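You operate a simulated robot arm through the tools that you are given. There is no shell and no other tool. Be economical: measure what you need, move in short steps, check, and stop when the job is done.

The job below is to be done with a simulated robot arm. You get a single attempt, and the scene is never put back.

TASK
Open sash four to GAP and stand both seedlings on its sill for air.
Fine: free latch four, raise the sash to the mark, fingers clear, and lock it first; hold the seedlings gently and stand them upright. Set down upright: green seedling, purple seedling.
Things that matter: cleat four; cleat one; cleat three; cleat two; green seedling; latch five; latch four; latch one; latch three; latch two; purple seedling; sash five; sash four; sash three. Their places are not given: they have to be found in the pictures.

Only the result counts: the job must be done as asked and must still hold three seconds after the hand-in. Knocking over, shifting, dropping, spilling or breaking anything else fails it.

THE ROBOT
A 7-joint arm with a two-finger parallel gripper, fixed in place. Base frame: the origin is at the foot of the arm, x ahead of it, y to its left, z up. Readings come in mm, rad, newtons and seconds.
With the tool pointing down near the work surface it reaches from about 120 to 700 mm from the base axis. Its first joint turns from -2.007 to 2.007 rad. Payload 3.91 kg.
The tool frame sits at the grasp point between the pads (the TCP): z along the fingers, y along the line on which they close. The tips reach 30 mm beyond it. Largest opening 110 mm; finger width 20, thickness 10; the body of the gripper, 48 by 112 mm, starts 55 mm behind the TCP.
Orientation is told as [roll, pitch, yaw] about the base's x, y, z axes, in that order, counted from this pose: with the fingers straight down and closing along the base's y, the tool's x points along the base's -x, its y along +y and its z along -z.

THE INTERFACE
- The arm moves only by the tool move_arm. Its argument "series" is a list of rows, each an object (a shift or turn left out is 0, a gripper value left out holds the last) with "slide": the shift along the tool's x, y, z in units of 250 mm (1.0 is 250 mm), a list of three; "dr": the turn, a rotation vector about the tool's x, y, z in units of 90 degrees (1.0 is 90 degrees), a list of three. In form: [{"slide": [x, y, z], "dr": [ax, ay, az]}, ...]. A call has 1 to 10 rows; each row is the pose to reach, as a shift and turn from the pose commanded when the call began, along the tool's axes at that moment. "fingers" is the gripper command, from -1 (fully open) to 1 (shut), values between in proportion, set as the call begins (left out, the last holds). A call with a number of a shift or a turn outside -1 to 1 is refused whole. Each row takes 0.2 s and may step no farther than 50 mm and 0.15 rad from the row before; otherwise, or with a gripper value out of range, the whole call is refused. A pose out of reach is approached as far as the arm can. The call stops where the force on the tool passes 40 N (or 10 N more than at its start, if that is more) or the arm is blocked; 0.2 s more then pass. The fingers move at their own pace (about 108 mm/s each) and stop on an object; they squeeze with about 22 N. The grip force told is the motor's: it shows also when the fingers shut on nothing. Time passes only in rows, and 0.2 s behind the last, so rows that repeat a pose let the fingers close. The reply holds the time, the measured pose of the TCP, the force on the tool along the base axes, the opening and the grip force, in the units named above and with some noise, with the torque about the TCP (base axes, N m) and any sound that the robot's microphone picked up, and new pictures: "views" is both (left out), scene, wrist or none.
- Cameras (640 x 400 px; columns grow to the right, rows downward): "scene" is fixed at [51.1, -499.2, 1633.5]; the picture's right is [0.64, -0.77, 0.00], its down [-0.50, -0.42, -0.76] and it looks along [0.58, 0.49, -0.65] (base axes); focal length 333 px, centre (320, 200). "wrist" rides on the gripper at [72, 17, -103] in the tool frame; the picture's right is [-0.23, 0.97, 0.00], its down [-0.76, -0.18, -0.62] and it looks along [-0.61, -0.14, 0.78] (tool axes); focal length 222 px, centre (320, 200).
- move_column(by): slides the trunk up (or, below 0, down) by that many mm; the arm rides with it, the base frame stays. It gives what a move gives, with no picture.
- measure_at(camera, pixels): for up to 12 pixels [column, row] of the newest picture of that camera ("zoom" is the newest enlarged one), the place [x, y, z] in the base frame of the surface seen there, good to about 2 mm. It takes no simulated time.
- enlarge(camera, box): a new picture of the part [left, top, right, bottom] of that camera's present view, enlarged. It takes no simulated time.
- close_job(): hands the job in; it is judged then, once.

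Go step by step. Measure first, check grasps and placings, and put right what went wrong. The budget is 80 turns and 200 pictures, counting those below and the enlarged ones. Unless the task says otherwise, let go and move clear before handing in, and close with one line.

The tools are called after "Call:" as name(argument=value, ...) on one line, values as JSON. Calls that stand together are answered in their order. move_arm: Moves the arm, as the interface text tells. Its arguments: {"type":"object","properties":{"series":{"type":"array","items":{"type":"object","properties":{"slide":{"type":"array","items":{"type":"number"}},"dr":{"type":"array","items":{"type":"number"}}}}},"fingers":{"type":"number"},"views":{"type":"string","enum":["both","scene","wrist","none"]}},"required":["series"]} The other tools are called the same way: move_column (by) slides the trunk up or down; measure_at (camera, pixels) gives the place of the surface under pixels of a picture; enlarge (camera, box) takes an enlarged picture of a part of a camera's view; close_job () hands the job in.

At the start:

```text
t: 0.0
eef_pos: [435.6, 162.2, 1248.5]
ee_rot: [0.0, -0.001, -0.002]
wrist_force: [0.2, -0.4, 0.1]
moment: [0.0, 0.0, 0.02]
opening: 109.9
gripper_force: 0.2
trunk travel left (down, up): [-825.0, 165.0]
```

scene: 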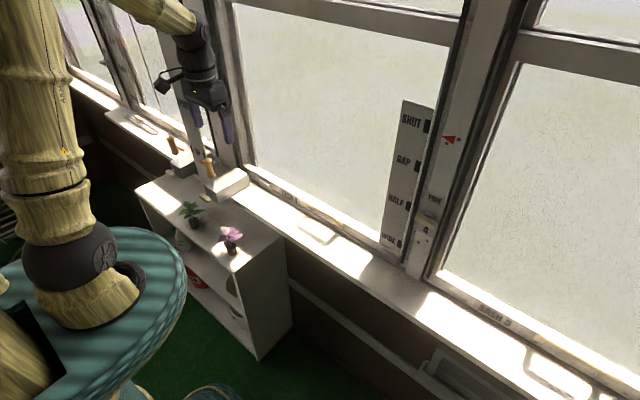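
wrist: 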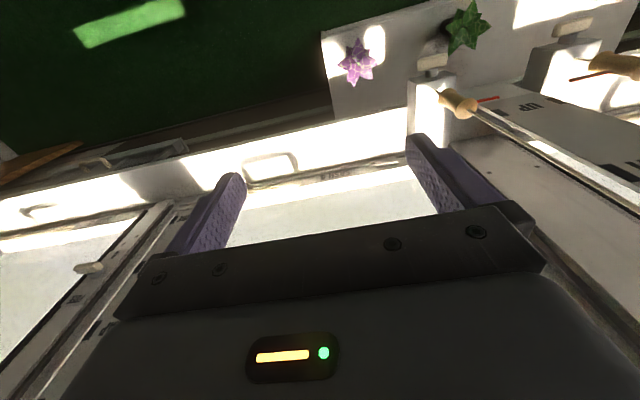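

The scene shows a window row with a sash labelled 4 (scale SHUT/GAP/HALF/WIDE at about (405,180)), a latch near (430,218), and seedlings at (190,212) and (232,238). I'll enlarge to read the details.

Call:
enlarge(camera="scene", box=[360, 80, 520, 280])

Call:
enlarge(camera="scene", box=[130, 120, 290, 260])

Call:
enlarge(camera="scene", box=[240, 150, 460, 300])

Call:
enlarge(camera="wrist", box=[380, 0, 640, 200])

```text
2.00 times, centred on (440, 180) of scene
```

zoom: 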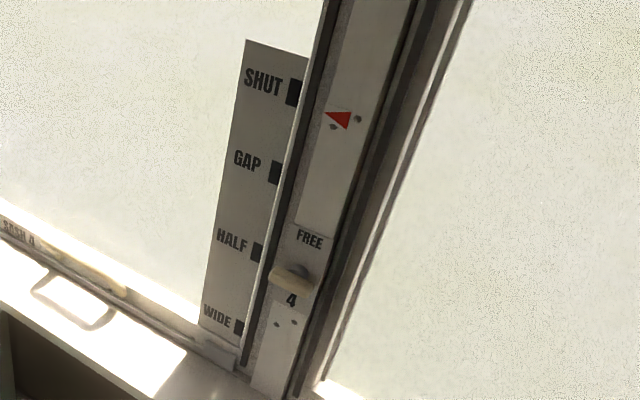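

```text
2.86 times, centred on (210, 190) of scene
```

zoom: 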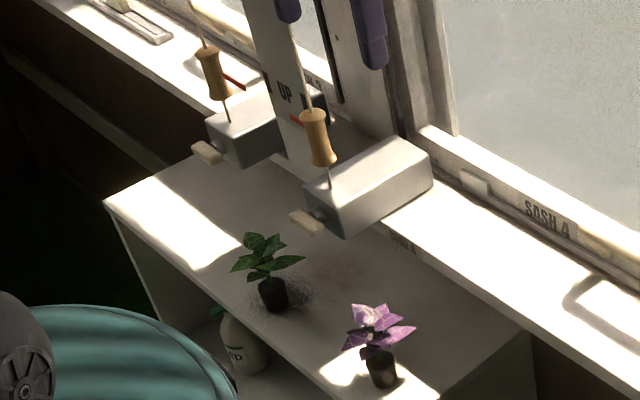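

```text
2.67 times, centred on (350, 225) of scene
```

zoom: 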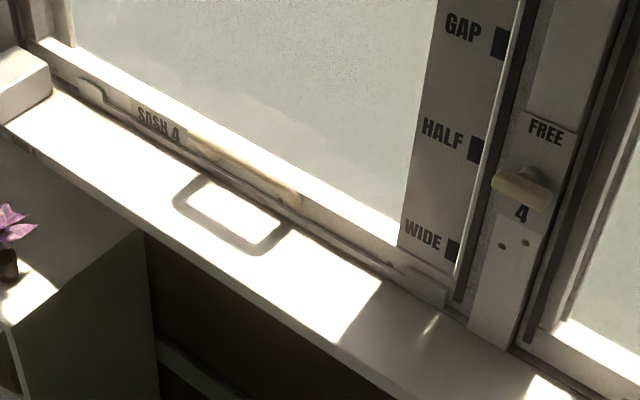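

```text
2.00 times, centred on (510, 100) of wrist
```

zoom: 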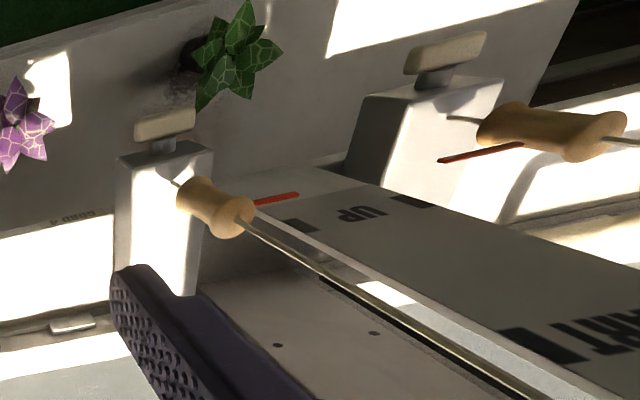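

I'll measure the key features in the scene view and look at the other labels.

Call:
measure_at(camera="scene", pixels=[[427, 126], [417, 166], [407, 206], [400, 243], [450, 139], [428, 217], [432, 199], [426, 228], [422, 240], [316, 231], [300, 218], [257, 183]])

Call:
measure_at(camera="scene", pixels=[[193, 222], [190, 210], [232, 249], [230, 234], [206, 176], [209, 166], [224, 184], [173, 145], [283, 210], [325, 250], [200, 206], [240, 262]])

Call:
enlarge(camera="scene", box=[390, 170, 470, 270])

Call:
enlarge(camera="scene", box=[50, 40, 250, 200])

Call:
enlarge(camera="wrist", box=[0, 120, 240, 300])

```text
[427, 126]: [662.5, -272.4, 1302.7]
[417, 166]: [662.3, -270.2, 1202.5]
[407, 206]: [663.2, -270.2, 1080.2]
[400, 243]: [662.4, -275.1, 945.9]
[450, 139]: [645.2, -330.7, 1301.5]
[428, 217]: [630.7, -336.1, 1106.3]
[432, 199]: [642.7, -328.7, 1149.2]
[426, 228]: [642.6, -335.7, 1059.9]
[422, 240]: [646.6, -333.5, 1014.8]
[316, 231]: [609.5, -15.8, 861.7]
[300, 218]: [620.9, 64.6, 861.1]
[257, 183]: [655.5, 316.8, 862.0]
```

```text
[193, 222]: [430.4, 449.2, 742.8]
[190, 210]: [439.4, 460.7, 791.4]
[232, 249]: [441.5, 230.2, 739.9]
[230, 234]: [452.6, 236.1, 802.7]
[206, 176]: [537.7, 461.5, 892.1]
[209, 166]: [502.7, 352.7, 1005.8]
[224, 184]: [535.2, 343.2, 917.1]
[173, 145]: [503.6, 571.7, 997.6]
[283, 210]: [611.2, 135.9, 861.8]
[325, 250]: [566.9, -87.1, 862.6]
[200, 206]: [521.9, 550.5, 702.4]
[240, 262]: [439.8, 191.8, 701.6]
```

```text
4.00 times, centred on (430, 220) of scene
```

zoom: 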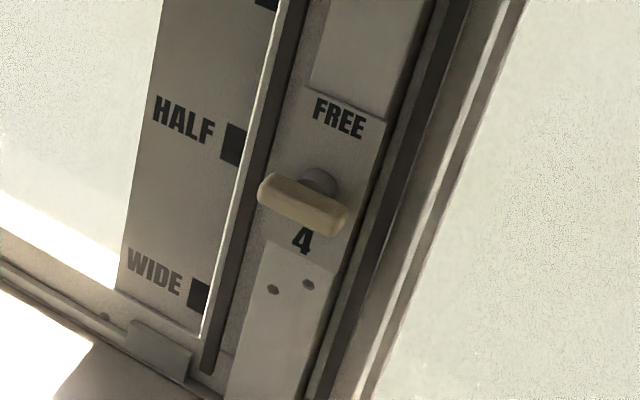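

```text
2.50 times, centred on (150, 120) of scene
```

zoom: 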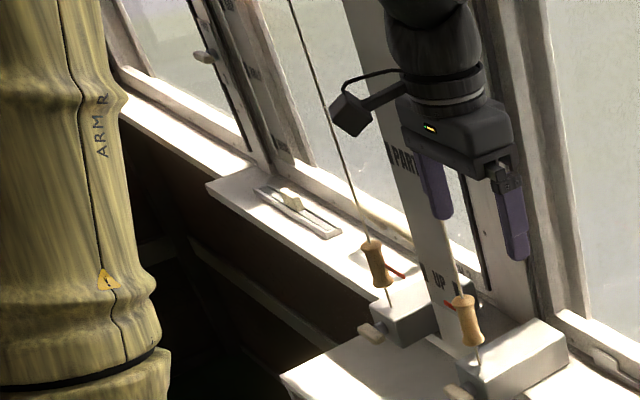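

```text
2.22 times, centred on (120, 210) of wrist
```

zoom: 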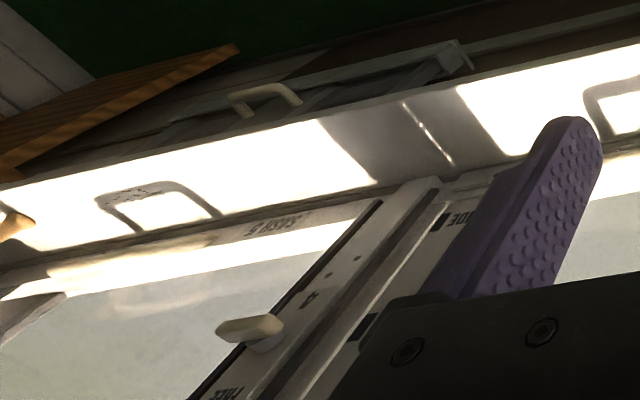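

Call:
enlarge(camera="scene", box=[190, 150, 270, 210])

Call:
enlarge(camera="scene", box=[290, 180, 370, 240])

Call:
enlarge(camera="scene", box=[400, 260, 640, 400])

Call:
enlarge(camera="wrist", box=[400, 60, 520, 140])

Call:
enlarge(camera="wrist", box=[230, 130, 420, 230])

```text
6.67 times, centred on (230, 180) of scene
```

zoom: 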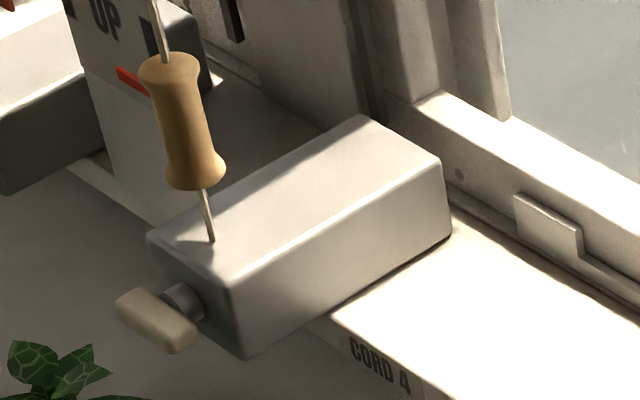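

```text
6.67 times, centred on (330, 210) of scene
```

zoom: 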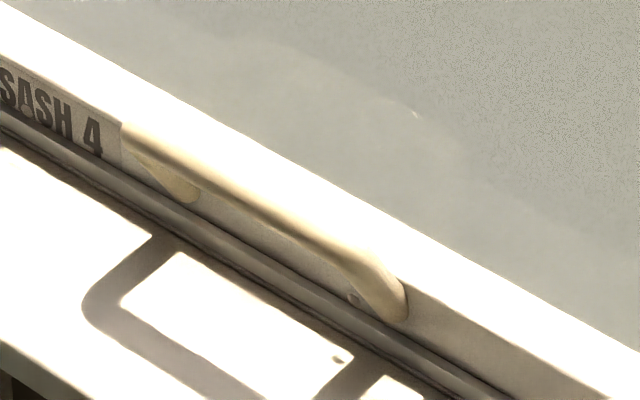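

```text
2.67 times, centred on (520, 330) of scene
```

zoom: 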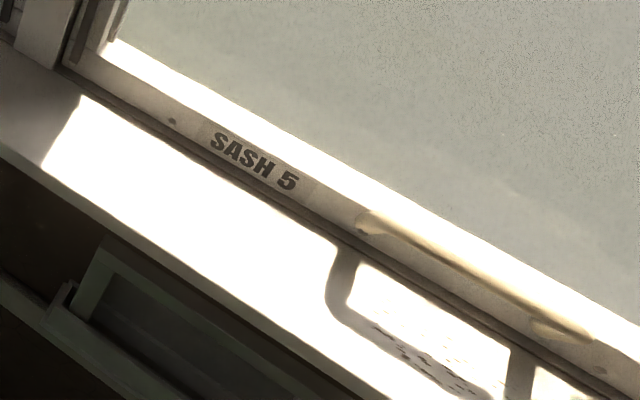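

```text
5.00 times, centred on (460, 100) of wrist
```

zoom: 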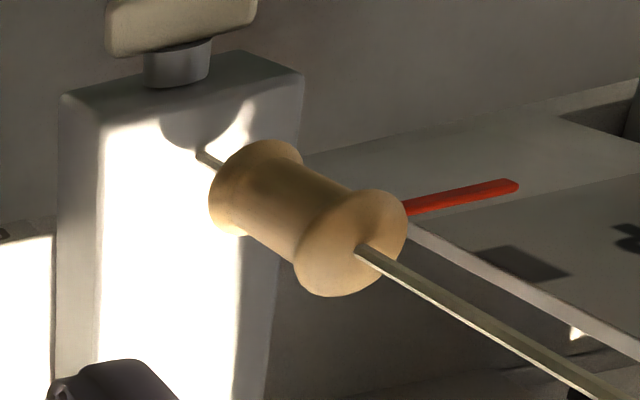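

```text
3.37 times, centred on (325, 180) of wrist
```

zoom: 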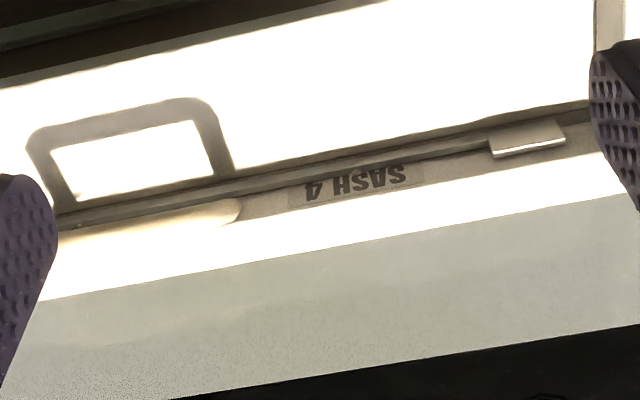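

The sash has a lift bar near (325,210) and the latch 4 knob sits at (428,217); the scale travels with the sash against the red pointer. I'll measure the latch and the handle more precisely.

Call:
enlarge(camera="scene", box=[404, 190, 452, 240])

Call:
measure_at(camera="scene", pixels=[[308, 199], [320, 206], [330, 212], [336, 216], [340, 221], [310, 204], [345, 232], [360, 226], [318, 245], [290, 190]])

Call:
measure_at(camera="wrist", pixels=[[80, 267], [90, 270], [101, 266], [95, 262], [118, 300], [76, 300], [110, 325], [60, 260]])

```text
8.00 times, centred on (428, 215) of scene
```

zoom: 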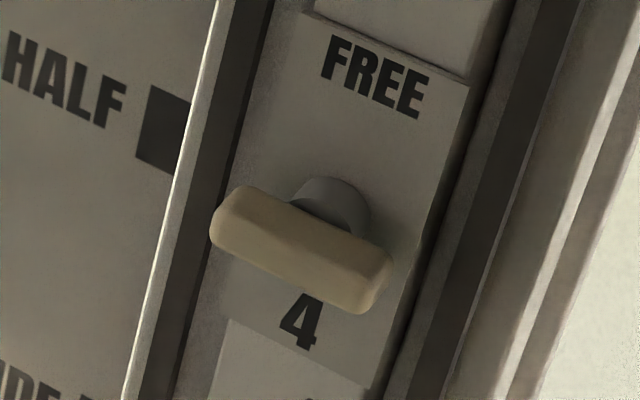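

```text
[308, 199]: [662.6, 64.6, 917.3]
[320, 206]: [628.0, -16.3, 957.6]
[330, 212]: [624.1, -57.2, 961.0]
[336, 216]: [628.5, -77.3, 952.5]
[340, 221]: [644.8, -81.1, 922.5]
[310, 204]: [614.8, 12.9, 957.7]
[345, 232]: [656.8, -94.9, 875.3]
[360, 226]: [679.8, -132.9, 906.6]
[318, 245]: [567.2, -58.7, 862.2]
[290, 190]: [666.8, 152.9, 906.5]
```

```text
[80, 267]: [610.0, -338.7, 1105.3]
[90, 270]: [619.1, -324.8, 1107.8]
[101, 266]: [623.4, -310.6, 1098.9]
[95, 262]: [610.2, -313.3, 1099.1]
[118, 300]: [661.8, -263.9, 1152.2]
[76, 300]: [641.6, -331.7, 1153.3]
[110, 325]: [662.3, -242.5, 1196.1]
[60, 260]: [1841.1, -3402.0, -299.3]
```

Call:
measure_at(camera="zoom", pixels=[[225, 215], [240, 195], [300, 240], [375, 265], [350, 300], [370, 300], [230, 245], [340, 200], [380, 75], [300, 320], [325, 150], [285, 270]])

Call:
enlarge(camera="wrist", box=[50, 230, 146, 290])

```text
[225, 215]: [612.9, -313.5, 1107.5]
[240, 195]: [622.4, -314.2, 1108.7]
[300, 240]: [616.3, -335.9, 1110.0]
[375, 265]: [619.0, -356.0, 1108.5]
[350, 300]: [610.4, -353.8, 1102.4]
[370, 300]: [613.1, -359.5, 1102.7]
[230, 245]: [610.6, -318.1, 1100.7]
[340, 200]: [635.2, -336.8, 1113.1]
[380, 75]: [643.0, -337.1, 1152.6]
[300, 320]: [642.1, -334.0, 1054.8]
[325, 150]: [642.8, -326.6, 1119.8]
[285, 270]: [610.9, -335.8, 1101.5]
```

```text
6.67 times, centred on (98, 260) of wrist
```

zoom: 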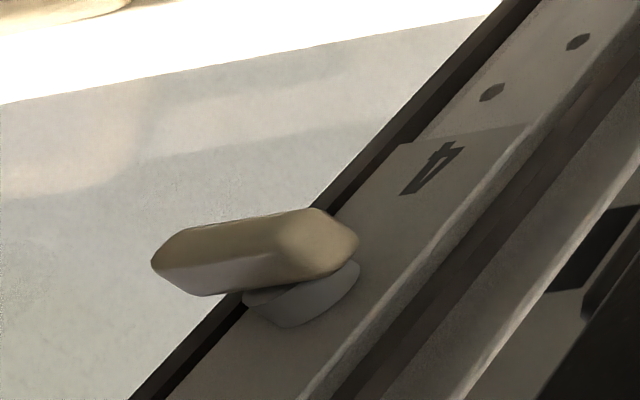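

The latch bar is horizontal: y −312…−361, centre about (616, −336, 1103), and its post face is at x≈642. I'll turn the tool to point ahead (+x) while moving toward it.

Call:
move_arm(series=[{"slide": [0, -0.1, 0.04], "dr": [0, -0.09, 0]}, {"slide": [0, -0.2, 0.08], "dr": [0, -0.18, 0]}, {"slide": [0, -0.3, 0.12], "dr": [0, -0.27, 0]}, {"slide": [0, -0.4, 0.16], "dr": [0, -0.36, 0]}, {"slide": [0, -0.5, 0.2], "dr": [0, -0.45, 0]}], views="scene")

```text
t: 1.4
eef_pos: [435.6, 79.7, 1186.9]
ee_rot: [0.022, -0.664, 0.091]
wrist_force: [0.1, -1.6, 1.3]
moment: [0.01, 0.0, 0.02]
opening: 110.0
gripper_force: 0.0
out of reach, approached as far as the arm can: row 5
trunk travel left (down, up): [-825.0, 165.0]
stopped in row 5: the arm was blocked; the commanded pose is now the measured one
```

scene: 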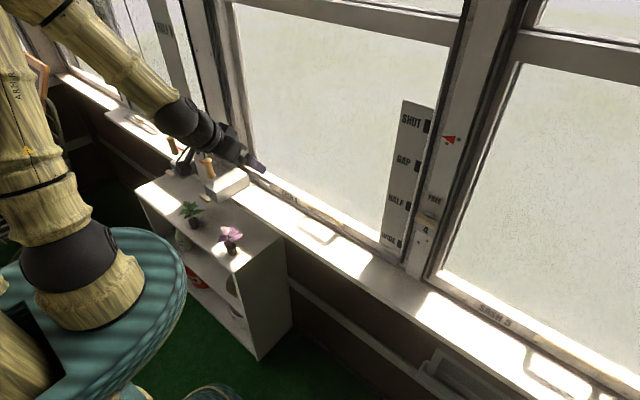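

The arm got blocked at pitch −0.66, probably a wrist limit. I'll measure where the arm's base and elbow sit to choose a trunk height.

Call:
measure_at(camera="scene", pixels=[[110, 240], [60, 250], [80, 300], [40, 200], [30, 130], [60, 20], [110, 50], [170, 110], [205, 135], [240, 155], [150, 330]])

```text
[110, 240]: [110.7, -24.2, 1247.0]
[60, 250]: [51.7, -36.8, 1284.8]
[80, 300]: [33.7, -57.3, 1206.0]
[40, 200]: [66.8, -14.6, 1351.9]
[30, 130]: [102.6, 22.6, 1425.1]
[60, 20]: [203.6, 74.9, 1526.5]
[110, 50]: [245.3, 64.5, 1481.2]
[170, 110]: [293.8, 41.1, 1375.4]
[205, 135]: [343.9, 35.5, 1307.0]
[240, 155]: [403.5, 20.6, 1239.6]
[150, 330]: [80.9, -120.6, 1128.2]
```

The shoulder is too high for a level tool. I'll lower the trunk so the forearm can lie flatter.

Call:
move_column(by=-160)

```text
t: 3.2
eef_pos: [437.4, 81.3, 1026.7]
ee_rot: [0.019, -0.663, 0.092]
wrist_force: [0.3, 0.0, -0.8]
moment: [0.01, 0.0, 0.04]
opening: 110.0
gripper_force: 0.0
trunk travel left (down, up): [-665.0, 325.0]
```

Call:
move_arm(series=[{"slide": [-0.1, 0, -0.126]}, {"slide": [-0.2, 0, -0.252]}, {"slide": [-0.3, 0, -0.378]}, {"slide": [-0.394, 0, -0.504]}], views="none")

Call:
move_column(by=-160)

```text
t: 4.2
eef_pos: [437.5, 75.9, 1188.0]
ee_rot: [0.021, -0.664, 0.092]
wrist_force: [0.8, -1.1, 0.5]
moment: [0.05, -0.04, 0.03]
opening: 110.0
gripper_force: 0.0
out of reach, approached as far as the arm can: row 2
trunk travel left (down, up): [-665.0, 325.0]
```

```text
t: 6.1
eef_pos: [437.7, 77.9, 1027.5]
ee_rot: [0.02, -0.664, 0.093]
wrist_force: [-0.2, 0.7, 0.3]
moment: [0.0, -0.01, -0.03]
opening: 110.2
gripper_force: 0.0
trunk travel left (down, up): [-505.0, 485.0]
```

Now I'll finish pitching to level, rising and moving toward −y.

Call:
move_arm(series=[{"slide": [-0.03, -0.08, -0.04], "dr": [0, -0.083, 0]}, {"slide": [-0.06, -0.16, -0.08], "dr": [0, -0.166, 0]}, {"slide": [-0.09, -0.24, -0.12], "dr": [0, -0.249, 0]}, {"slide": [-0.12, -0.32, -0.16], "dr": [0, -0.332, 0]}, {"slide": [-0.15, -0.4, -0.2], "dr": [0, -0.415, 0]}, {"slide": [-0.18, -0.48, -0.24], "dr": [0, -0.498, 0]}, {"slide": [-0.2, -0.56, -0.26], "dr": [0, -0.577, 0]}], views="both")

```text
t: 7.7
eef_pos: [454.4, -63.0, 1109.2]
ee_rot: [1.45, -1.555, -1.345]
wrist_force: [-0.6, -0.2, 0.4]
moment: [-0.01, 0.01, -0.01]
opening: 110.1
gripper_force: 0.1
out of reach, approached as far as the arm can: row 7
trunk travel left (down, up): [-505.0, 485.0]
```

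scene: 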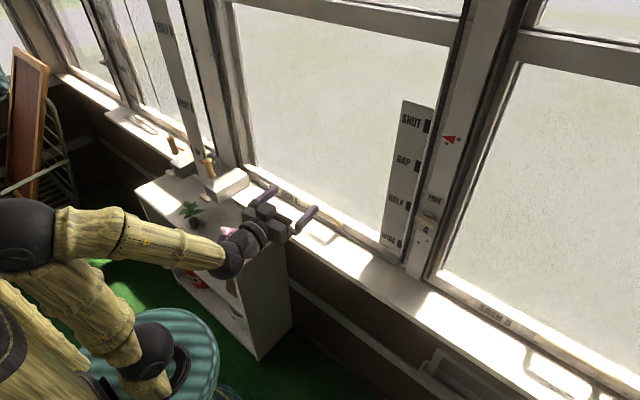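
wrist: 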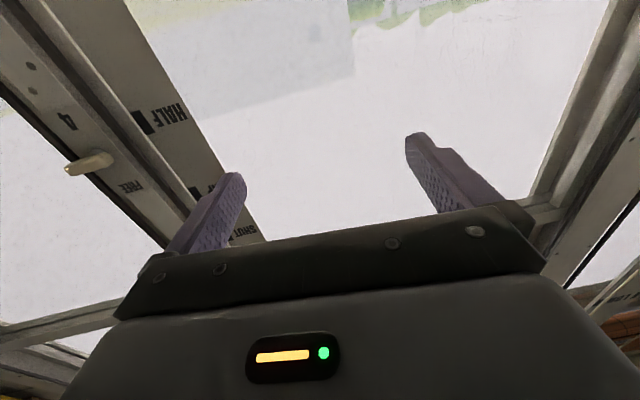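

The tool is level now, with a yaw error of about 0.105 rad. I'll fix the yaw and slide toward the latch's y.

Call:
move_arm(series=[{"slide": [0, -0.16, -0.018], "dr": [0.022, 0, 0]}, {"slide": [0, -0.32, -0.035], "dr": [0.044, 0, 0]}, {"slide": [0, -0.48, -0.053], "dr": [0.067, 0, 0]}, {"slide": [0, -0.64, -0.07], "dr": [0.067, 0, 0]}, {"slide": [0, -0.8, -0.088], "dr": [0.067, 0, 0]}, {"slide": [0, -0.96, -0.106], "dr": [0.067, 0, 0]}], views="none")

```text
t: 9.1
eef_pos: [451.6, -307.0, 1106.4]
ee_rot: [1.367, -1.555, -1.369]
wrist_force: [-0.2, 0.3, 0.1]
moment: [-0.02, 0.03, -0.01]
opening: 109.8
gripper_force: 0.0
trunk travel left (down, up): [-505.0, 485.0]
```

Now I'll roll the tool a quarter turn so the fingers close vertically over the bar.

Call:
move_arm(series=[{"slide": [0, -0.012, 0.01], "dr": [0, 0, 0.095]}, {"slide": [0, -0.024, 0.01], "dr": [0, 0, 0.19]}, {"slide": [0, -0.036, 0.01], "dr": [0, 0, 0.285]}, {"slide": [0, -0.048, 0.01], "dr": [0, 0, 0.38]}, {"slide": [0, -0.06, 0.01], "dr": [0, 0, 0.475]}, {"slide": [0, -0.072, 0.01], "dr": [0, 0, 0.57]}, {"slide": [0, -0.084, 0.01], "dr": [0, 0, 0.665]}, {"slide": [0, -0.096, 0.01], "dr": [0, 0, 0.76]}, {"slide": [0, -0.108, 0.01], "dr": [0, 0, 0.855]}, {"slide": [0, -0.116, 0.01], "dr": [0, 0, 0.95]}], views="both")

```text
t: 11.3
eef_pos: [454.8, -334.2, 1106.6]
ee_rot: [1.568, -0.061, -1.569]
wrist_force: [1.3, 0.5, -0.2]
moment: [0.01, -0.01, 0.01]
opening: 109.9
gripper_force: 0.0
trunk travel left (down, up): [-505.0, 485.0]
```

scene: 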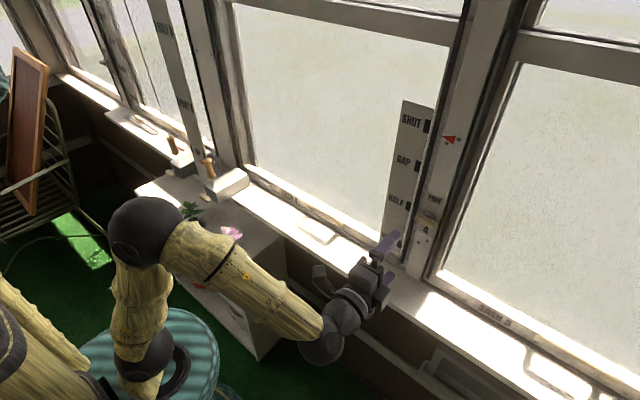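
wrist: 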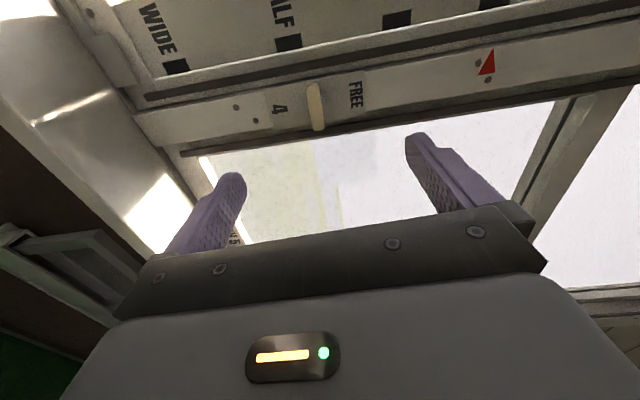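

Both fingers straddle the bar's height in the wrist view (bar at (315,107)). I'll measure it once more.

Call:
measure_at(camera="wrist", pixels=[[312, 90], [316, 107], [318, 125], [309, 107], [322, 107], [275, 108], [358, 95]])

```text
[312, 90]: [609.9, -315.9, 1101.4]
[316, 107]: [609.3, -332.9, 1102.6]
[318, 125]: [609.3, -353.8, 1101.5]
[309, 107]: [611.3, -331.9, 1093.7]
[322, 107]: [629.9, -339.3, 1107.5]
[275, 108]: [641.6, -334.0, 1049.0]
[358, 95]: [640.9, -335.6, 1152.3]
```

Call:
move_arm(series=[{"slide": [-0.007, -0.018, 0.15], "dr": [0, 0, 0.039]}, {"slide": [-0.007, -0.018, 0.3], "dr": [0, 0, 0.039]}, {"slide": [-0.007, -0.018, 0.45], "dr": [0, 0, 0.039]}, {"slide": [-0.007, -0.018, 0.588], "dr": [0, 0, 0.039]}], fingers=0, views="wrist")

```text
t: 12.3
eef_pos: [602.7, -336.8, 1101.6]
ee_rot: [1.567, -0.001, -1.571]
wrist_force: [0.0, -0.4, 1.1]
moment: [-0.04, -0.01, -0.01]
opening: 55.0
gripper_force: 0.1
trunk travel left (down, up): [-505.0, 485.0]
```

wrist: 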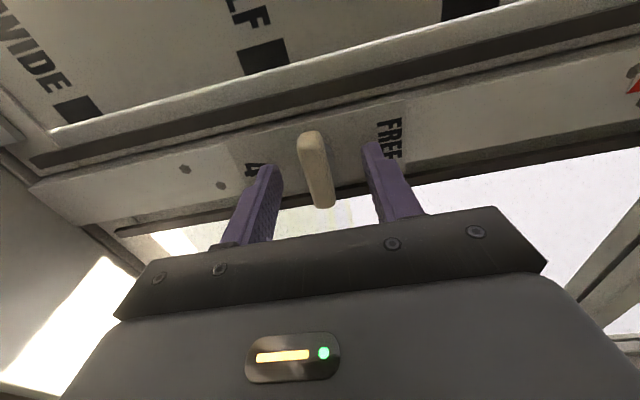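

The bar sits between the fingers. I'll close on it.

Call:
move_arm(series=[{"slide": [0, 0, 0]}, {"slide": [0, 0, 0]}, {"slide": [0, 0, 0]}], fingers=1, views="none")

Call:
move_arm(series=[{"dr": [0, 0, -0.06]}, {"dr": [0, 0, -0.12]}], views="wrist")

```text
t: 13.1
eef_pos: [602.7, -336.5, 1099.6]
ee_rot: [1.566, -0.002, -1.571]
wrist_force: [-1.8, 2.5, -8.9]
moment: [-0.01, -0.49, -0.35]
opening: 15.1
gripper_force: 45.1
trunk travel left (down, up): [-505.0, 485.0]
```

```text
t: 13.7
eef_pos: [601.9, -336.1, 1100.4]
ee_rot: [1.564, -0.192, -1.571]
wrist_force: [-3.0, 4.1, -11.3]
moment: [0.0, -0.57, -1.0]
opening: 15.1
gripper_force: 45.2
trunk travel left (down, up): [-505.0, 485.0]
```

wrist: 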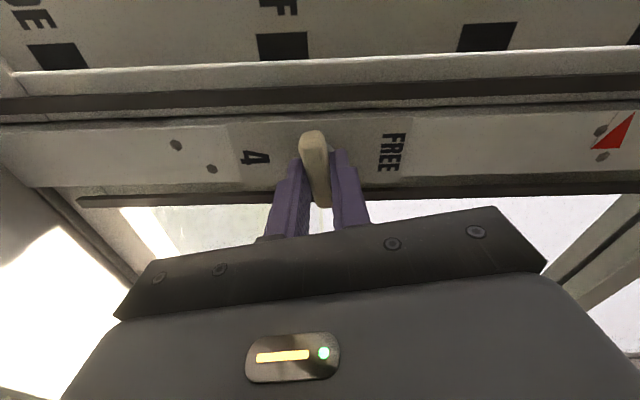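

The latch turns freely this way, with no torque about x. I'll continue to 90°.

Call:
move_arm(series=[{"slide": [0, -0.005, 0], "dr": [0, 0, -0.088]}, {"slide": [0, -0.005, 0], "dr": [0, 0, -0.176]}, {"slide": [0, -0.005, 0], "dr": [0, 0, -0.264]}, {"slide": [0, -0.005, 0], "dr": [0, 0, -0.352]}, {"slide": [0, -0.005, 0], "dr": [0, 0, -0.44]}, {"slide": [0, -0.005, 0], "dr": [0, 0, -0.528]}, {"slide": [0, -0.005, 0], "dr": [0, 0, -0.616]}, {"slide": [0, -0.005, 0], "dr": [0, 0, -0.704]}, {"slide": [0, -0.005, 0], "dr": [0, 0, -0.792]}, {"slide": [0, -0.005, 0], "dr": [0, 0, -0.88]}], views="both")

```text
t: 15.9
eef_pos: [603.1, -335.6, 1100.0]
ee_rot: [-1.152, -1.564, 1.154]
wrist_force: [-2.3, 4.2, 2.0]
moment: [0.26, 1.35, -0.04]
opening: 14.4
gripper_force: 45.4
trunk travel left (down, up): [-505.0, 485.0]
```

scene: 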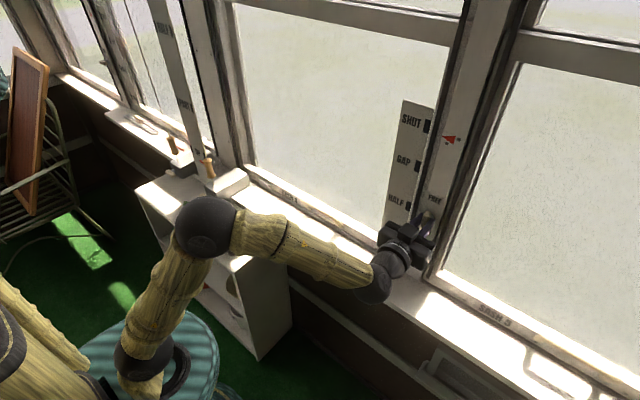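
wrist: 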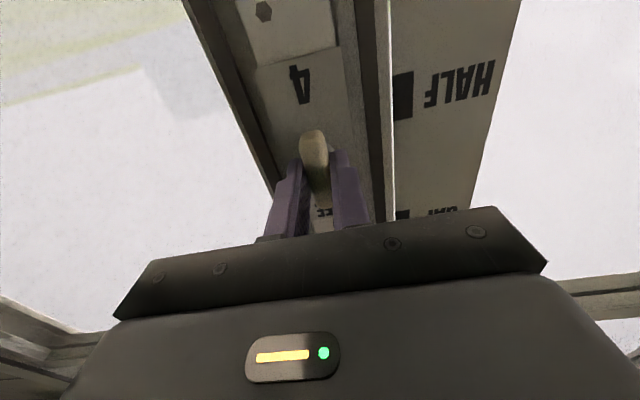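

The bar is now vertical, toward FREE. I'll release and back out.

Call:
move_arm(series=[{"slide": [0, 0, 0]}, {"slide": [0, 0, 0]}, {"slide": [0, 0, -0.15]}, {"slide": [0, 0, -0.3]}, {"slide": [0, 0, -0.45]}, {"slide": [0, 0, -0.55]}], fingers=0, views="both")

Call:
enlarge(camera="scene", box=[390, 180, 470, 230])

```text
t: 17.3
eef_pos: [464.0, -336.4, 1101.0]
ee_rot: [-0.801, -1.567, 0.799]
wrist_force: [0.2, 0.0, 0.9]
moment: [0.02, -0.02, 0.01]
opening: 55.0
gripper_force: 0.1
trunk travel left (down, up): [-505.0, 485.0]
```

scene: 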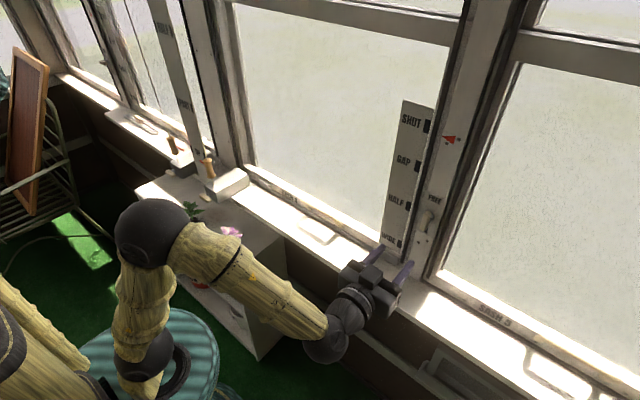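
wrist: 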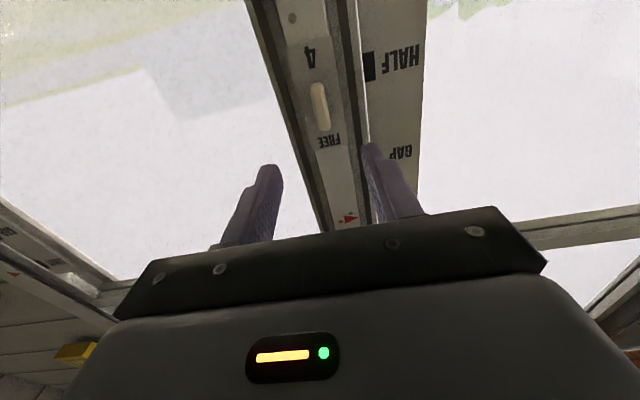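

```text
8.00 times, centred on (430, 205) of scene
```

zoom: 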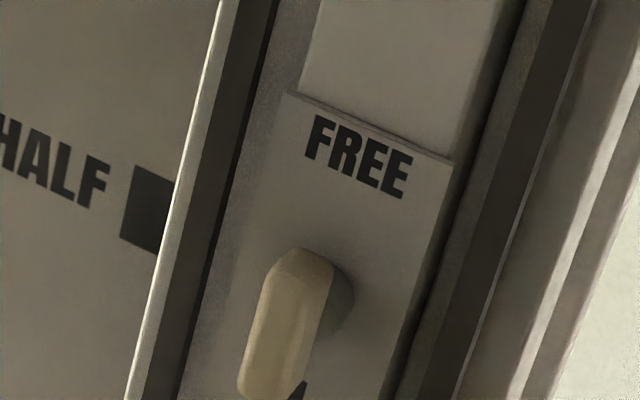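

The latch is free and I'm clear. Now I'll move toward the sash 4 lift bar (y≈−10, z≈955) while rolling a quarter turn.

Call:
move_arm(series=[{"slide": [0.05, 0.1, 0], "dr": [0, 0, 0.095]}, {"slide": [0.1, 0.2, 0], "dr": [0, 0, 0.19]}, {"slide": [0.15, 0.3, 0], "dr": [0, 0, 0.285]}, {"slide": [0.2, 0.4, 0], "dr": [0, 0, 0.38]}, {"slide": [0.25, 0.5, 0], "dr": [0, 0, 0.475]}, {"slide": [0.3, 0.6, 0], "dr": [0, 0, 0.57]}, {"slide": [0.35, 0.7, 0], "dr": [0, 0, 0.665]}, {"slide": [0.4, 0.8, 0], "dr": [0, 0, 0.76]}, {"slide": [0.45, 0.9, 0], "dr": [0, 0, 0.855]}, {"slide": [0.5, 1.0, 0], "dr": [0, 0, 0.95]}], views="both")

```text
t: 19.5
eef_pos: [515.8, -107.9, 988.4]
ee_rot: [1.568, -0.078, -1.57]
wrist_force: [-0.1, -0.6, 0.9]
moment: [0.0, -0.01, 0.0]
opening: 54.8
gripper_force: 0.0
out of reach, approached as far as the arm can: row 7, 8, 9, 10
trunk travel left (down, up): [-505.0, 485.0]
```

scene: 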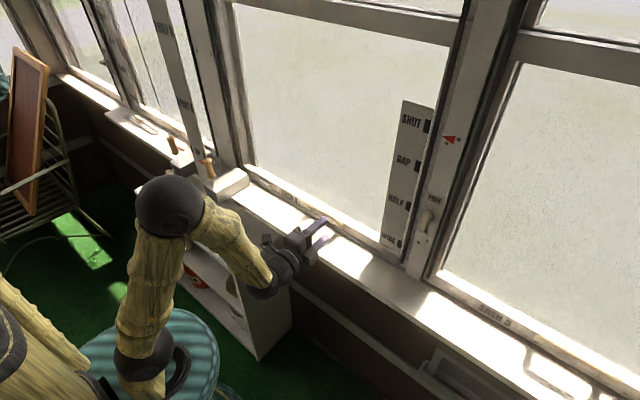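
wrist: 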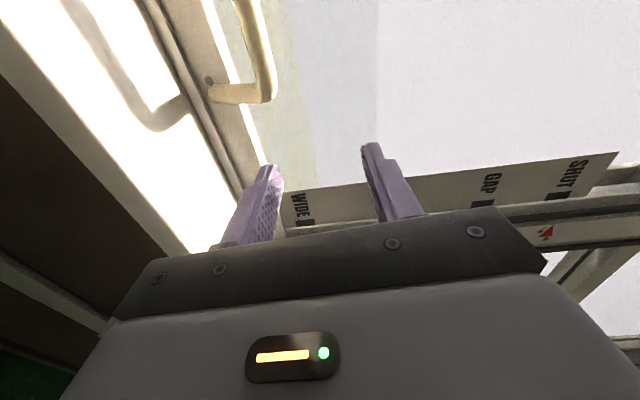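

The wrist limit pushed the tool out to x 516. I'll measure the handle here, then lower the trunk more.

Call:
measure_at(camera="wrist", pixels=[[268, 90], [258, 98], [225, 92], [252, 30], [262, 60], [246, 10], [267, 60], [212, 82], [160, 122]])

Call:
move_column(by=-60)

```text
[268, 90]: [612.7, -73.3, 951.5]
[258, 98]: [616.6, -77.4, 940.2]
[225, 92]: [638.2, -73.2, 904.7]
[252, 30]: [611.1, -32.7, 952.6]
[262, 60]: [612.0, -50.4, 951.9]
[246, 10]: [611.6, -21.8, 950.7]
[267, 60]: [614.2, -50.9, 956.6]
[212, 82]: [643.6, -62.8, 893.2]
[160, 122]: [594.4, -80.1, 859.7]
```

```text
t: 20.5
eef_pos: [516.1, -107.7, 929.5]
ee_rot: [1.566, -0.079, -1.571]
wrist_force: [-0.5, -0.1, -0.1]
moment: [0.01, 0.0, -0.01]
opening: 55.0
gripper_force: 0.1
trunk travel left (down, up): [-445.0, 545.0]
```

Call:
move_arm(series=[{"slide": [0, 0.14, -0.05]}, {"slide": [0, 0.28, -0.1]}, {"slide": [0, 0.42, -0.15]}], views="none")

Call:
move_column(by=-80)

```text
t: 21.3
eef_pos: [478.9, -100.5, 1032.7]
ee_rot: [1.567, -0.08, -1.57]
wrist_force: [0.1, -0.1, -0.4]
moment: [-0.01, -0.01, -0.02]
opening: 54.8
gripper_force: 0.1
trunk travel left (down, up): [-445.0, 545.0]
```

```text
t: 22.4
eef_pos: [479.4, -100.5, 952.8]
ee_rot: [1.568, -0.08, -1.571]
wrist_force: [0.3, -0.2, -0.3]
moment: [0.02, 0.0, 0.02]
opening: 55.1
gripper_force: 0.0
trunk travel left (down, up): [-365.0, 625.0]
```

Call:
move_arm(series=[{"slide": [0.11, 0.008, 0], "dr": [0, 0, 0.02]}, {"slide": [0.22, 0.016, 0], "dr": [0, 0, 0.035]}, {"slide": [0.34, 0.024, 0], "dr": [0, 0, 0.05]}], views="both")

```text
t: 23.2
eef_pos: [483.8, -16.3, 955.0]
ee_rot: [1.564, -0.003, -1.569]
wrist_force: [0.3, 0.5, 0.4]
moment: [-0.01, -0.02, 0.0]
opening: 55.3
gripper_force: 0.0
out of reach, approached as far as the arm can: row 3
trunk travel left (down, up): [-365.0, 625.0]
```

scene: 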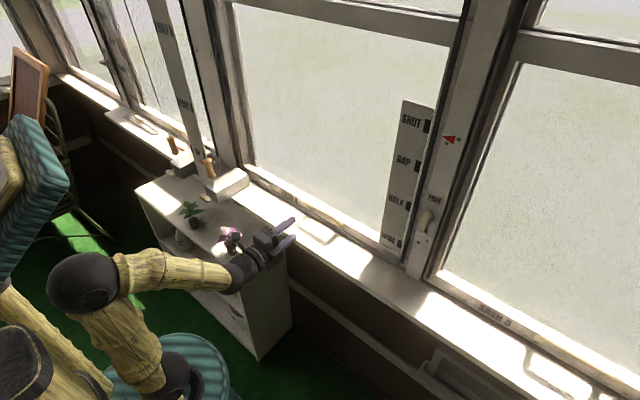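
wrist: 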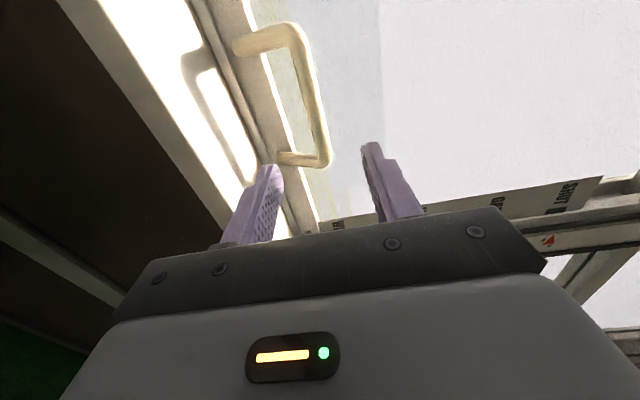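

Call:
measure_at(camera="wrist", pixels=[[295, 30], [310, 90], [305, 90], [317, 90], [300, 60], [322, 155], [290, 155], [260, 38], [240, 42]])

Call:
enlarge(camera="wrist", box=[220, 10, 380, 180])

```text
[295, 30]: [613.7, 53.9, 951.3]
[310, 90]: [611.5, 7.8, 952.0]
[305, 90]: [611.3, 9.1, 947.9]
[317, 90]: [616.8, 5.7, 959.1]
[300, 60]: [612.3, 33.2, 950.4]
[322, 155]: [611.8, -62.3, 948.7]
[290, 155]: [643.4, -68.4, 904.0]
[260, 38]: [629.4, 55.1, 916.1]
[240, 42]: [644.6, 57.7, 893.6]
```

```text
2.35 times, centred on (300, 95) of wrist
```

zoom: 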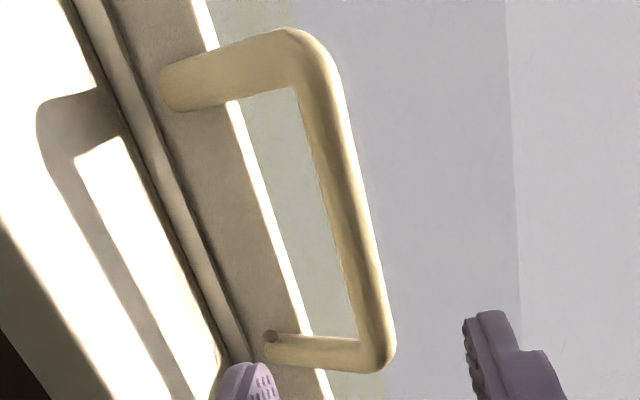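

The lift bar spans y −75…+62 and is centred at about (619, −7, 952). I'll advance and grip its middle.

Call:
move_arm(series=[{"slide": [0.036, -0.012, 0.13]}, {"slide": [0.036, -0.012, 0.26]}, {"slide": [0.036, -0.012, 0.39]}, {"slide": [0.036, -0.012, 0.496]}], views="wrist")

```text
t: 24.2
eef_pos: [607.6, -6.4, 951.4]
ee_rot: [1.568, -0.002, -1.571]
wrist_force: [0.8, -0.3, 0.1]
moment: [0.04, 0.0, 0.0]
opening: 55.2
gripper_force: 0.2
trunk travel left (down, up): [-365.0, 625.0]
```

wrist: 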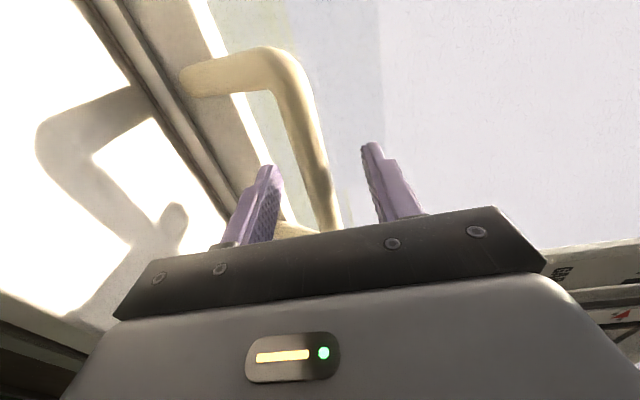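

Call:
move_arm(series=[{"slide": [0, 0, 0]}, {"slide": [0, 0, 0]}, {"slide": [0, 0, 0]}], fingers=1, views="none")

Call:
move_arm(series=[{"slide": [0, 0.02, 0]}, {"slide": [0, 0.04, 0]}, {"slide": [0, 0.06, 0]}, {"slide": [0, 0.08, 0]}], views="scene")

```text
t: 25.0
eef_pos: [607.7, -7.3, 949.4]
ee_rot: [1.564, -0.003, -1.572]
wrist_force: [-1.4, 0.0, -8.1]
moment: [0.11, 0.42, -0.05]
opening: 17.7
gripper_force: 44.8
trunk travel left (down, up): [-365.0, 625.0]
```

```text
t: 26.0
eef_pos: [608.9, -7.4, 972.6]
ee_rot: [1.568, -0.003, -1.571]
wrist_force: [-1.0, 1.0, -7.9]
moment: [0.13, 0.02, -0.27]
opening: 17.4
gripper_force: 44.9
trunk travel left (down, up): [-365.0, 625.0]
```

scene: 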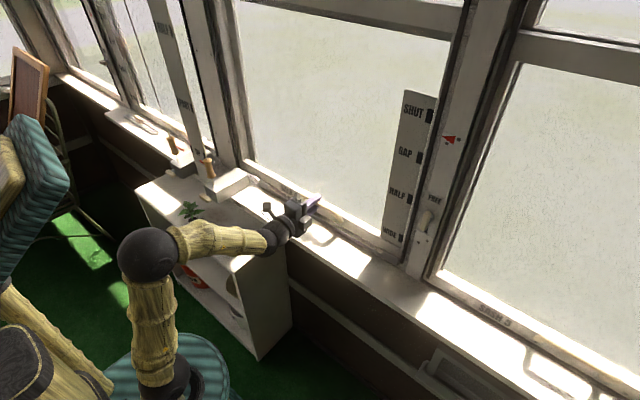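

The sash rises smoothly. I'll lift to about +90 mm and then read the mark.

Call:
move_arm(series=[{"slide": [0, 0.04, 0]}, {"slide": [0, 0.08, 0]}, {"slide": [0, 0.12, 0]}, {"slide": [0, 0.16, 0]}, {"slide": [0, 0.2, 0]}, {"slide": [0, 0.24, 0]}, {"slide": [0, 0.27, 0]}], views="scene")

Call:
enlarge(camera="scene", box=[410, 115, 474, 155])

```text
t: 27.6
eef_pos: [609.6, -6.8, 1041.4]
ee_rot: [1.566, -0.002, -1.569]
wrist_force: [-4.1, -1.4, -7.7]
moment: [0.12, 0.04, 0.33]
opening: 17.8
gripper_force: 45.1
trunk travel left (down, up): [-365.0, 625.0]
```

scene: 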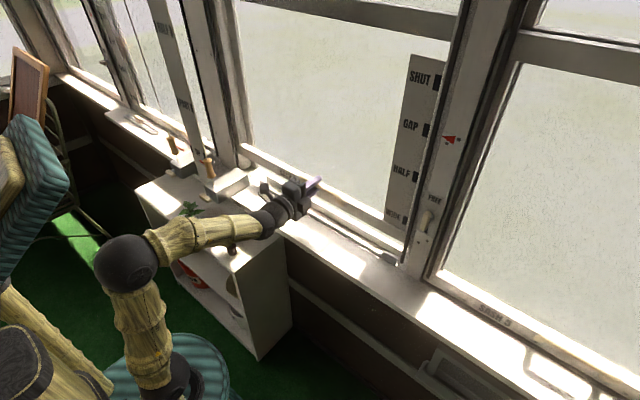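

```text
10.00 times, centred on (442, 135) of scene
```

zoom: 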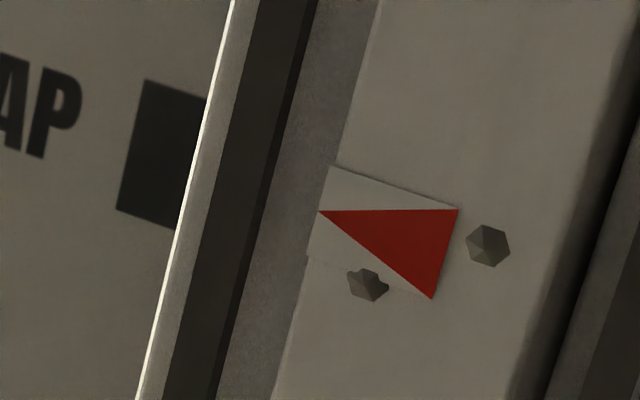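

Call:
measure_at(camera="zoom", pixels=[[150, 84], [200, 99], [120, 206], [172, 222], [160, 150], [325, 212], [331, 214], [340, 214], [445, 210], [430, 296], [332, 170], [308, 250]])

```text
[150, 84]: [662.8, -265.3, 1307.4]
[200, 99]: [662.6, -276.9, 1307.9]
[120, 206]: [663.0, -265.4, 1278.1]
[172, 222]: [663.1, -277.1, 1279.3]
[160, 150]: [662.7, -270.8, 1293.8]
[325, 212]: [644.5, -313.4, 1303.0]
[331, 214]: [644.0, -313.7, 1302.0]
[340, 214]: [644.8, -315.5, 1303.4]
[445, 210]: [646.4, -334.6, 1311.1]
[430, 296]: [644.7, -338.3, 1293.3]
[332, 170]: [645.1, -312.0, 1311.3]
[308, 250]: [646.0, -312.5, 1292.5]
```

The GAP mark's centre is at z≈1293 and the pointer tip at ≈1302.5, so I need about +9.5 mm more.

Call:
move_arm(series=[{"slide": [0, 0.019, 0]}, {"slide": [0, 0.038, 0]}, {"slide": [0, 0.038, 0]}], views="scene")

Call:
enlarge(camera="scene", box=[410, 115, 474, 155])

Call:
measure_at(camera="zoom", pixels=[[155, 60], [160, 100], [125, 180], [180, 200], [170, 130], [100, 110], [325, 212]])

```text
t: 28.4
eef_pos: [608.9, -5.9, 1049.2]
ee_rot: [1.566, -0.002, -1.572]
wrist_force: [-6.1, -2.2, -8.8]
moment: [0.11, 0.1, 0.07]
opening: 17.5
gripper_force: 45.1
trunk travel left (down, up): [-365.0, 625.0]
```

scene: 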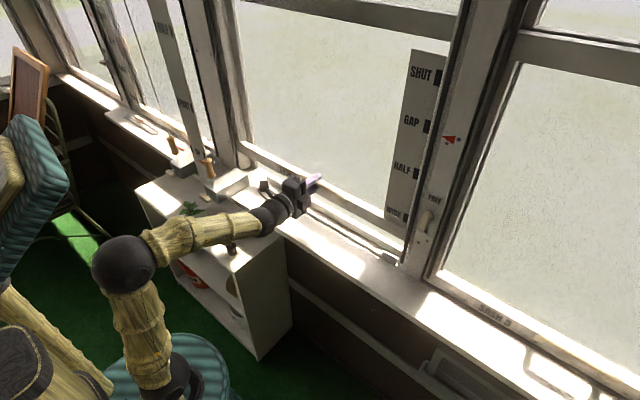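

```text
10.00 times, centred on (442, 135) of scene
```

zoom: 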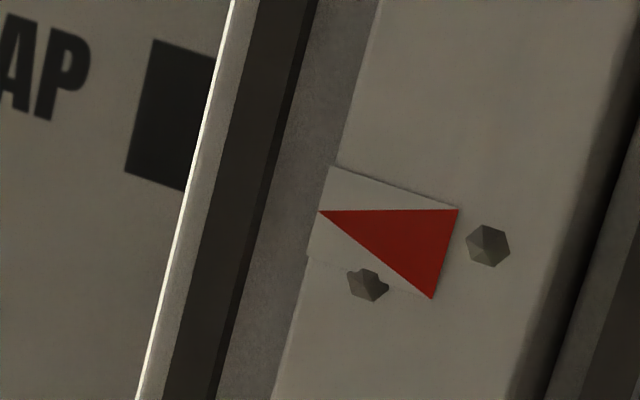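

```text
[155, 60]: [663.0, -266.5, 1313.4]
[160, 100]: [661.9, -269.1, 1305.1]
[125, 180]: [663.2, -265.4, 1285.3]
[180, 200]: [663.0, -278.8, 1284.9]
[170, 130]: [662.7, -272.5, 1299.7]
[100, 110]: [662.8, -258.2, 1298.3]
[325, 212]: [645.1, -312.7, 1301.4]
```

The GAP mark's centre is now ≈1301.5, level with the pointer. I'll open the fingers and back off, then check whether the sash stays.

Call:
move_arm(series=[{"slide": [0, 0, 0]}, {"slide": [0, 0, 0]}, {"slide": [0, 0, -0.15]}, {"slide": [0, 0, -0.3]}, {"slide": [0, 0, -0.45]}], fingers=0, views="scene")

Call:
enlarge(camera="scene", box=[410, 115, 474, 155])

Call:
measure_at(camera="zoom", pixels=[[158, 45], [125, 168], [180, 184], [170, 110], [325, 212]])

```text
t: 29.6
eef_pos: [495.7, -5.5, 1050.0]
ee_rot: [1.568, -0.001, -1.57]
wrist_force: [-0.1, 0.4, -0.1]
moment: [0.01, 0.0, -0.01]
opening: 55.0
gripper_force: 0.1
trunk travel left (down, up): [-365.0, 625.0]
```

scene: 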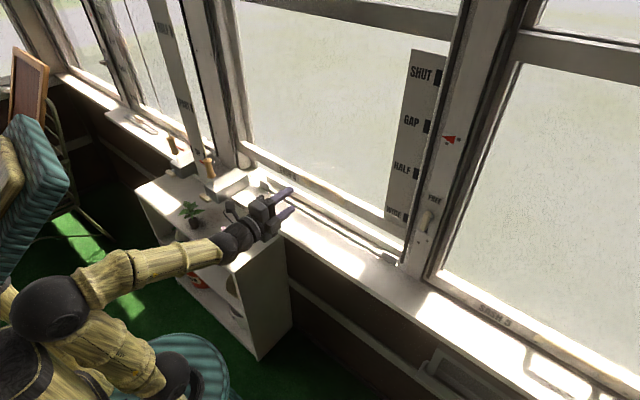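

```text
10.00 times, centred on (442, 135) of scene
```

zoom: 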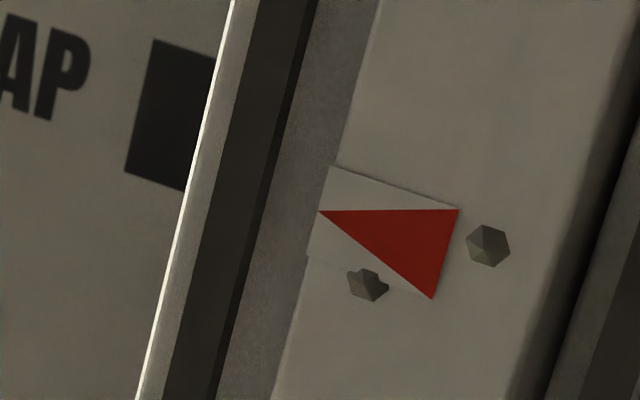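

```text
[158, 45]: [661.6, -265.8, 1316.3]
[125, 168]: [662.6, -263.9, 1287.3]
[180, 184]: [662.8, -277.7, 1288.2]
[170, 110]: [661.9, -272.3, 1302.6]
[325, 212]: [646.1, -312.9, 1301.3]
```

The sash holds at GAP by itself. Next I'll go back to the latch with the fingers in the horizontal-closing roll.

Call:
move_arm(series=[{"slide": [-0.1, 0.02, -0.02], "dr": [0, 0, -0.095]}, {"slide": [-0.2, 0.04, -0.04], "dr": [0, 0, -0.19]}, {"slide": [-0.3, 0.06, -0.06], "dr": [0, 0, -0.285]}, {"slide": [-0.4, 0.08, -0.08], "dr": [0, 0, -0.38]}, {"slide": [-0.5, 0.1, -0.1], "dr": [0, 0, -0.475]}, {"slide": [-0.6, 0.12, -0.1], "dr": [0, 0, -0.57]}, {"slide": [-0.7, 0.14, -0.1], "dr": [0, 0, -0.665]}, {"slide": [-0.8, 0.16, -0.1], "dr": [0, 0, -0.76]}, {"slide": [-0.9, 0.18, -0.1], "dr": [0, 0, -0.855]}, {"slide": [-1.0, 0.2, -0.1], "dr": [0, 0, -0.95]}], views="wrist")

```text
t: 31.8
eef_pos: [470.9, -257.7, 1100.7]
ee_rot: [1.535, -1.496, -1.537]
wrist_force: [-0.3, -0.5, 0.0]
moment: [0.02, 0.02, 0.0]
opening: 54.9
gripper_force: 0.1
trunk travel left (down, up): [-365.0, 625.0]
```

wrist: 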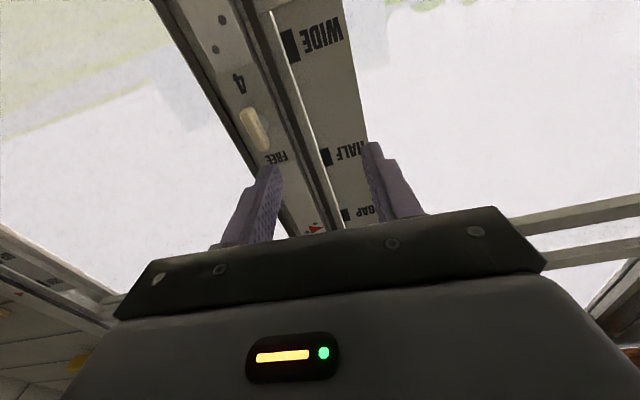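

Call:
move_arm(series=[{"slide": [-0.01, -0.16, 0], "dr": [0, 0, -0.048]}, {"slide": [-0.022, -0.314, 0], "dr": [0, 0, -0.048]}], views="wrist")

Call:
measure_at(camera="wrist", pixels=[[318, 90], [320, 105], [322, 122], [314, 105], [327, 108]])

```text
t: 32.4
eef_pos: [470.1, -335.9, 1099.7]
ee_rot: [0.003, -1.567, -0.002]
wrist_force: [-0.8, 0.1, 0.3]
moment: [-0.02, 0.02, 0.01]
opening: 55.2
gripper_force: 0.0
trunk travel left (down, up): [-365.0, 625.0]
```

wrist: 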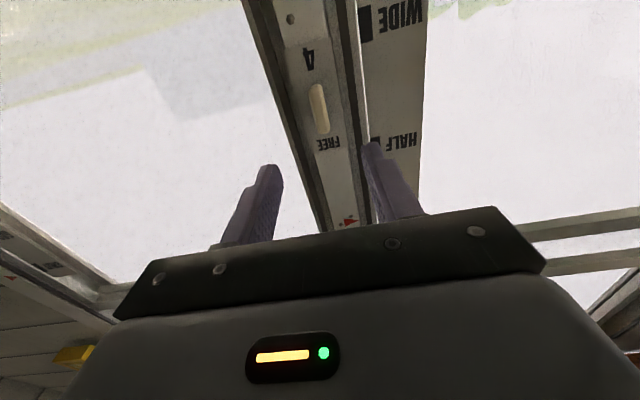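

```text
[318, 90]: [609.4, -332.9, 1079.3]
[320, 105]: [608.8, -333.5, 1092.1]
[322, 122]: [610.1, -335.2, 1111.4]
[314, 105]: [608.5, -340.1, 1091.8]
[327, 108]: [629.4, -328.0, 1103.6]
```

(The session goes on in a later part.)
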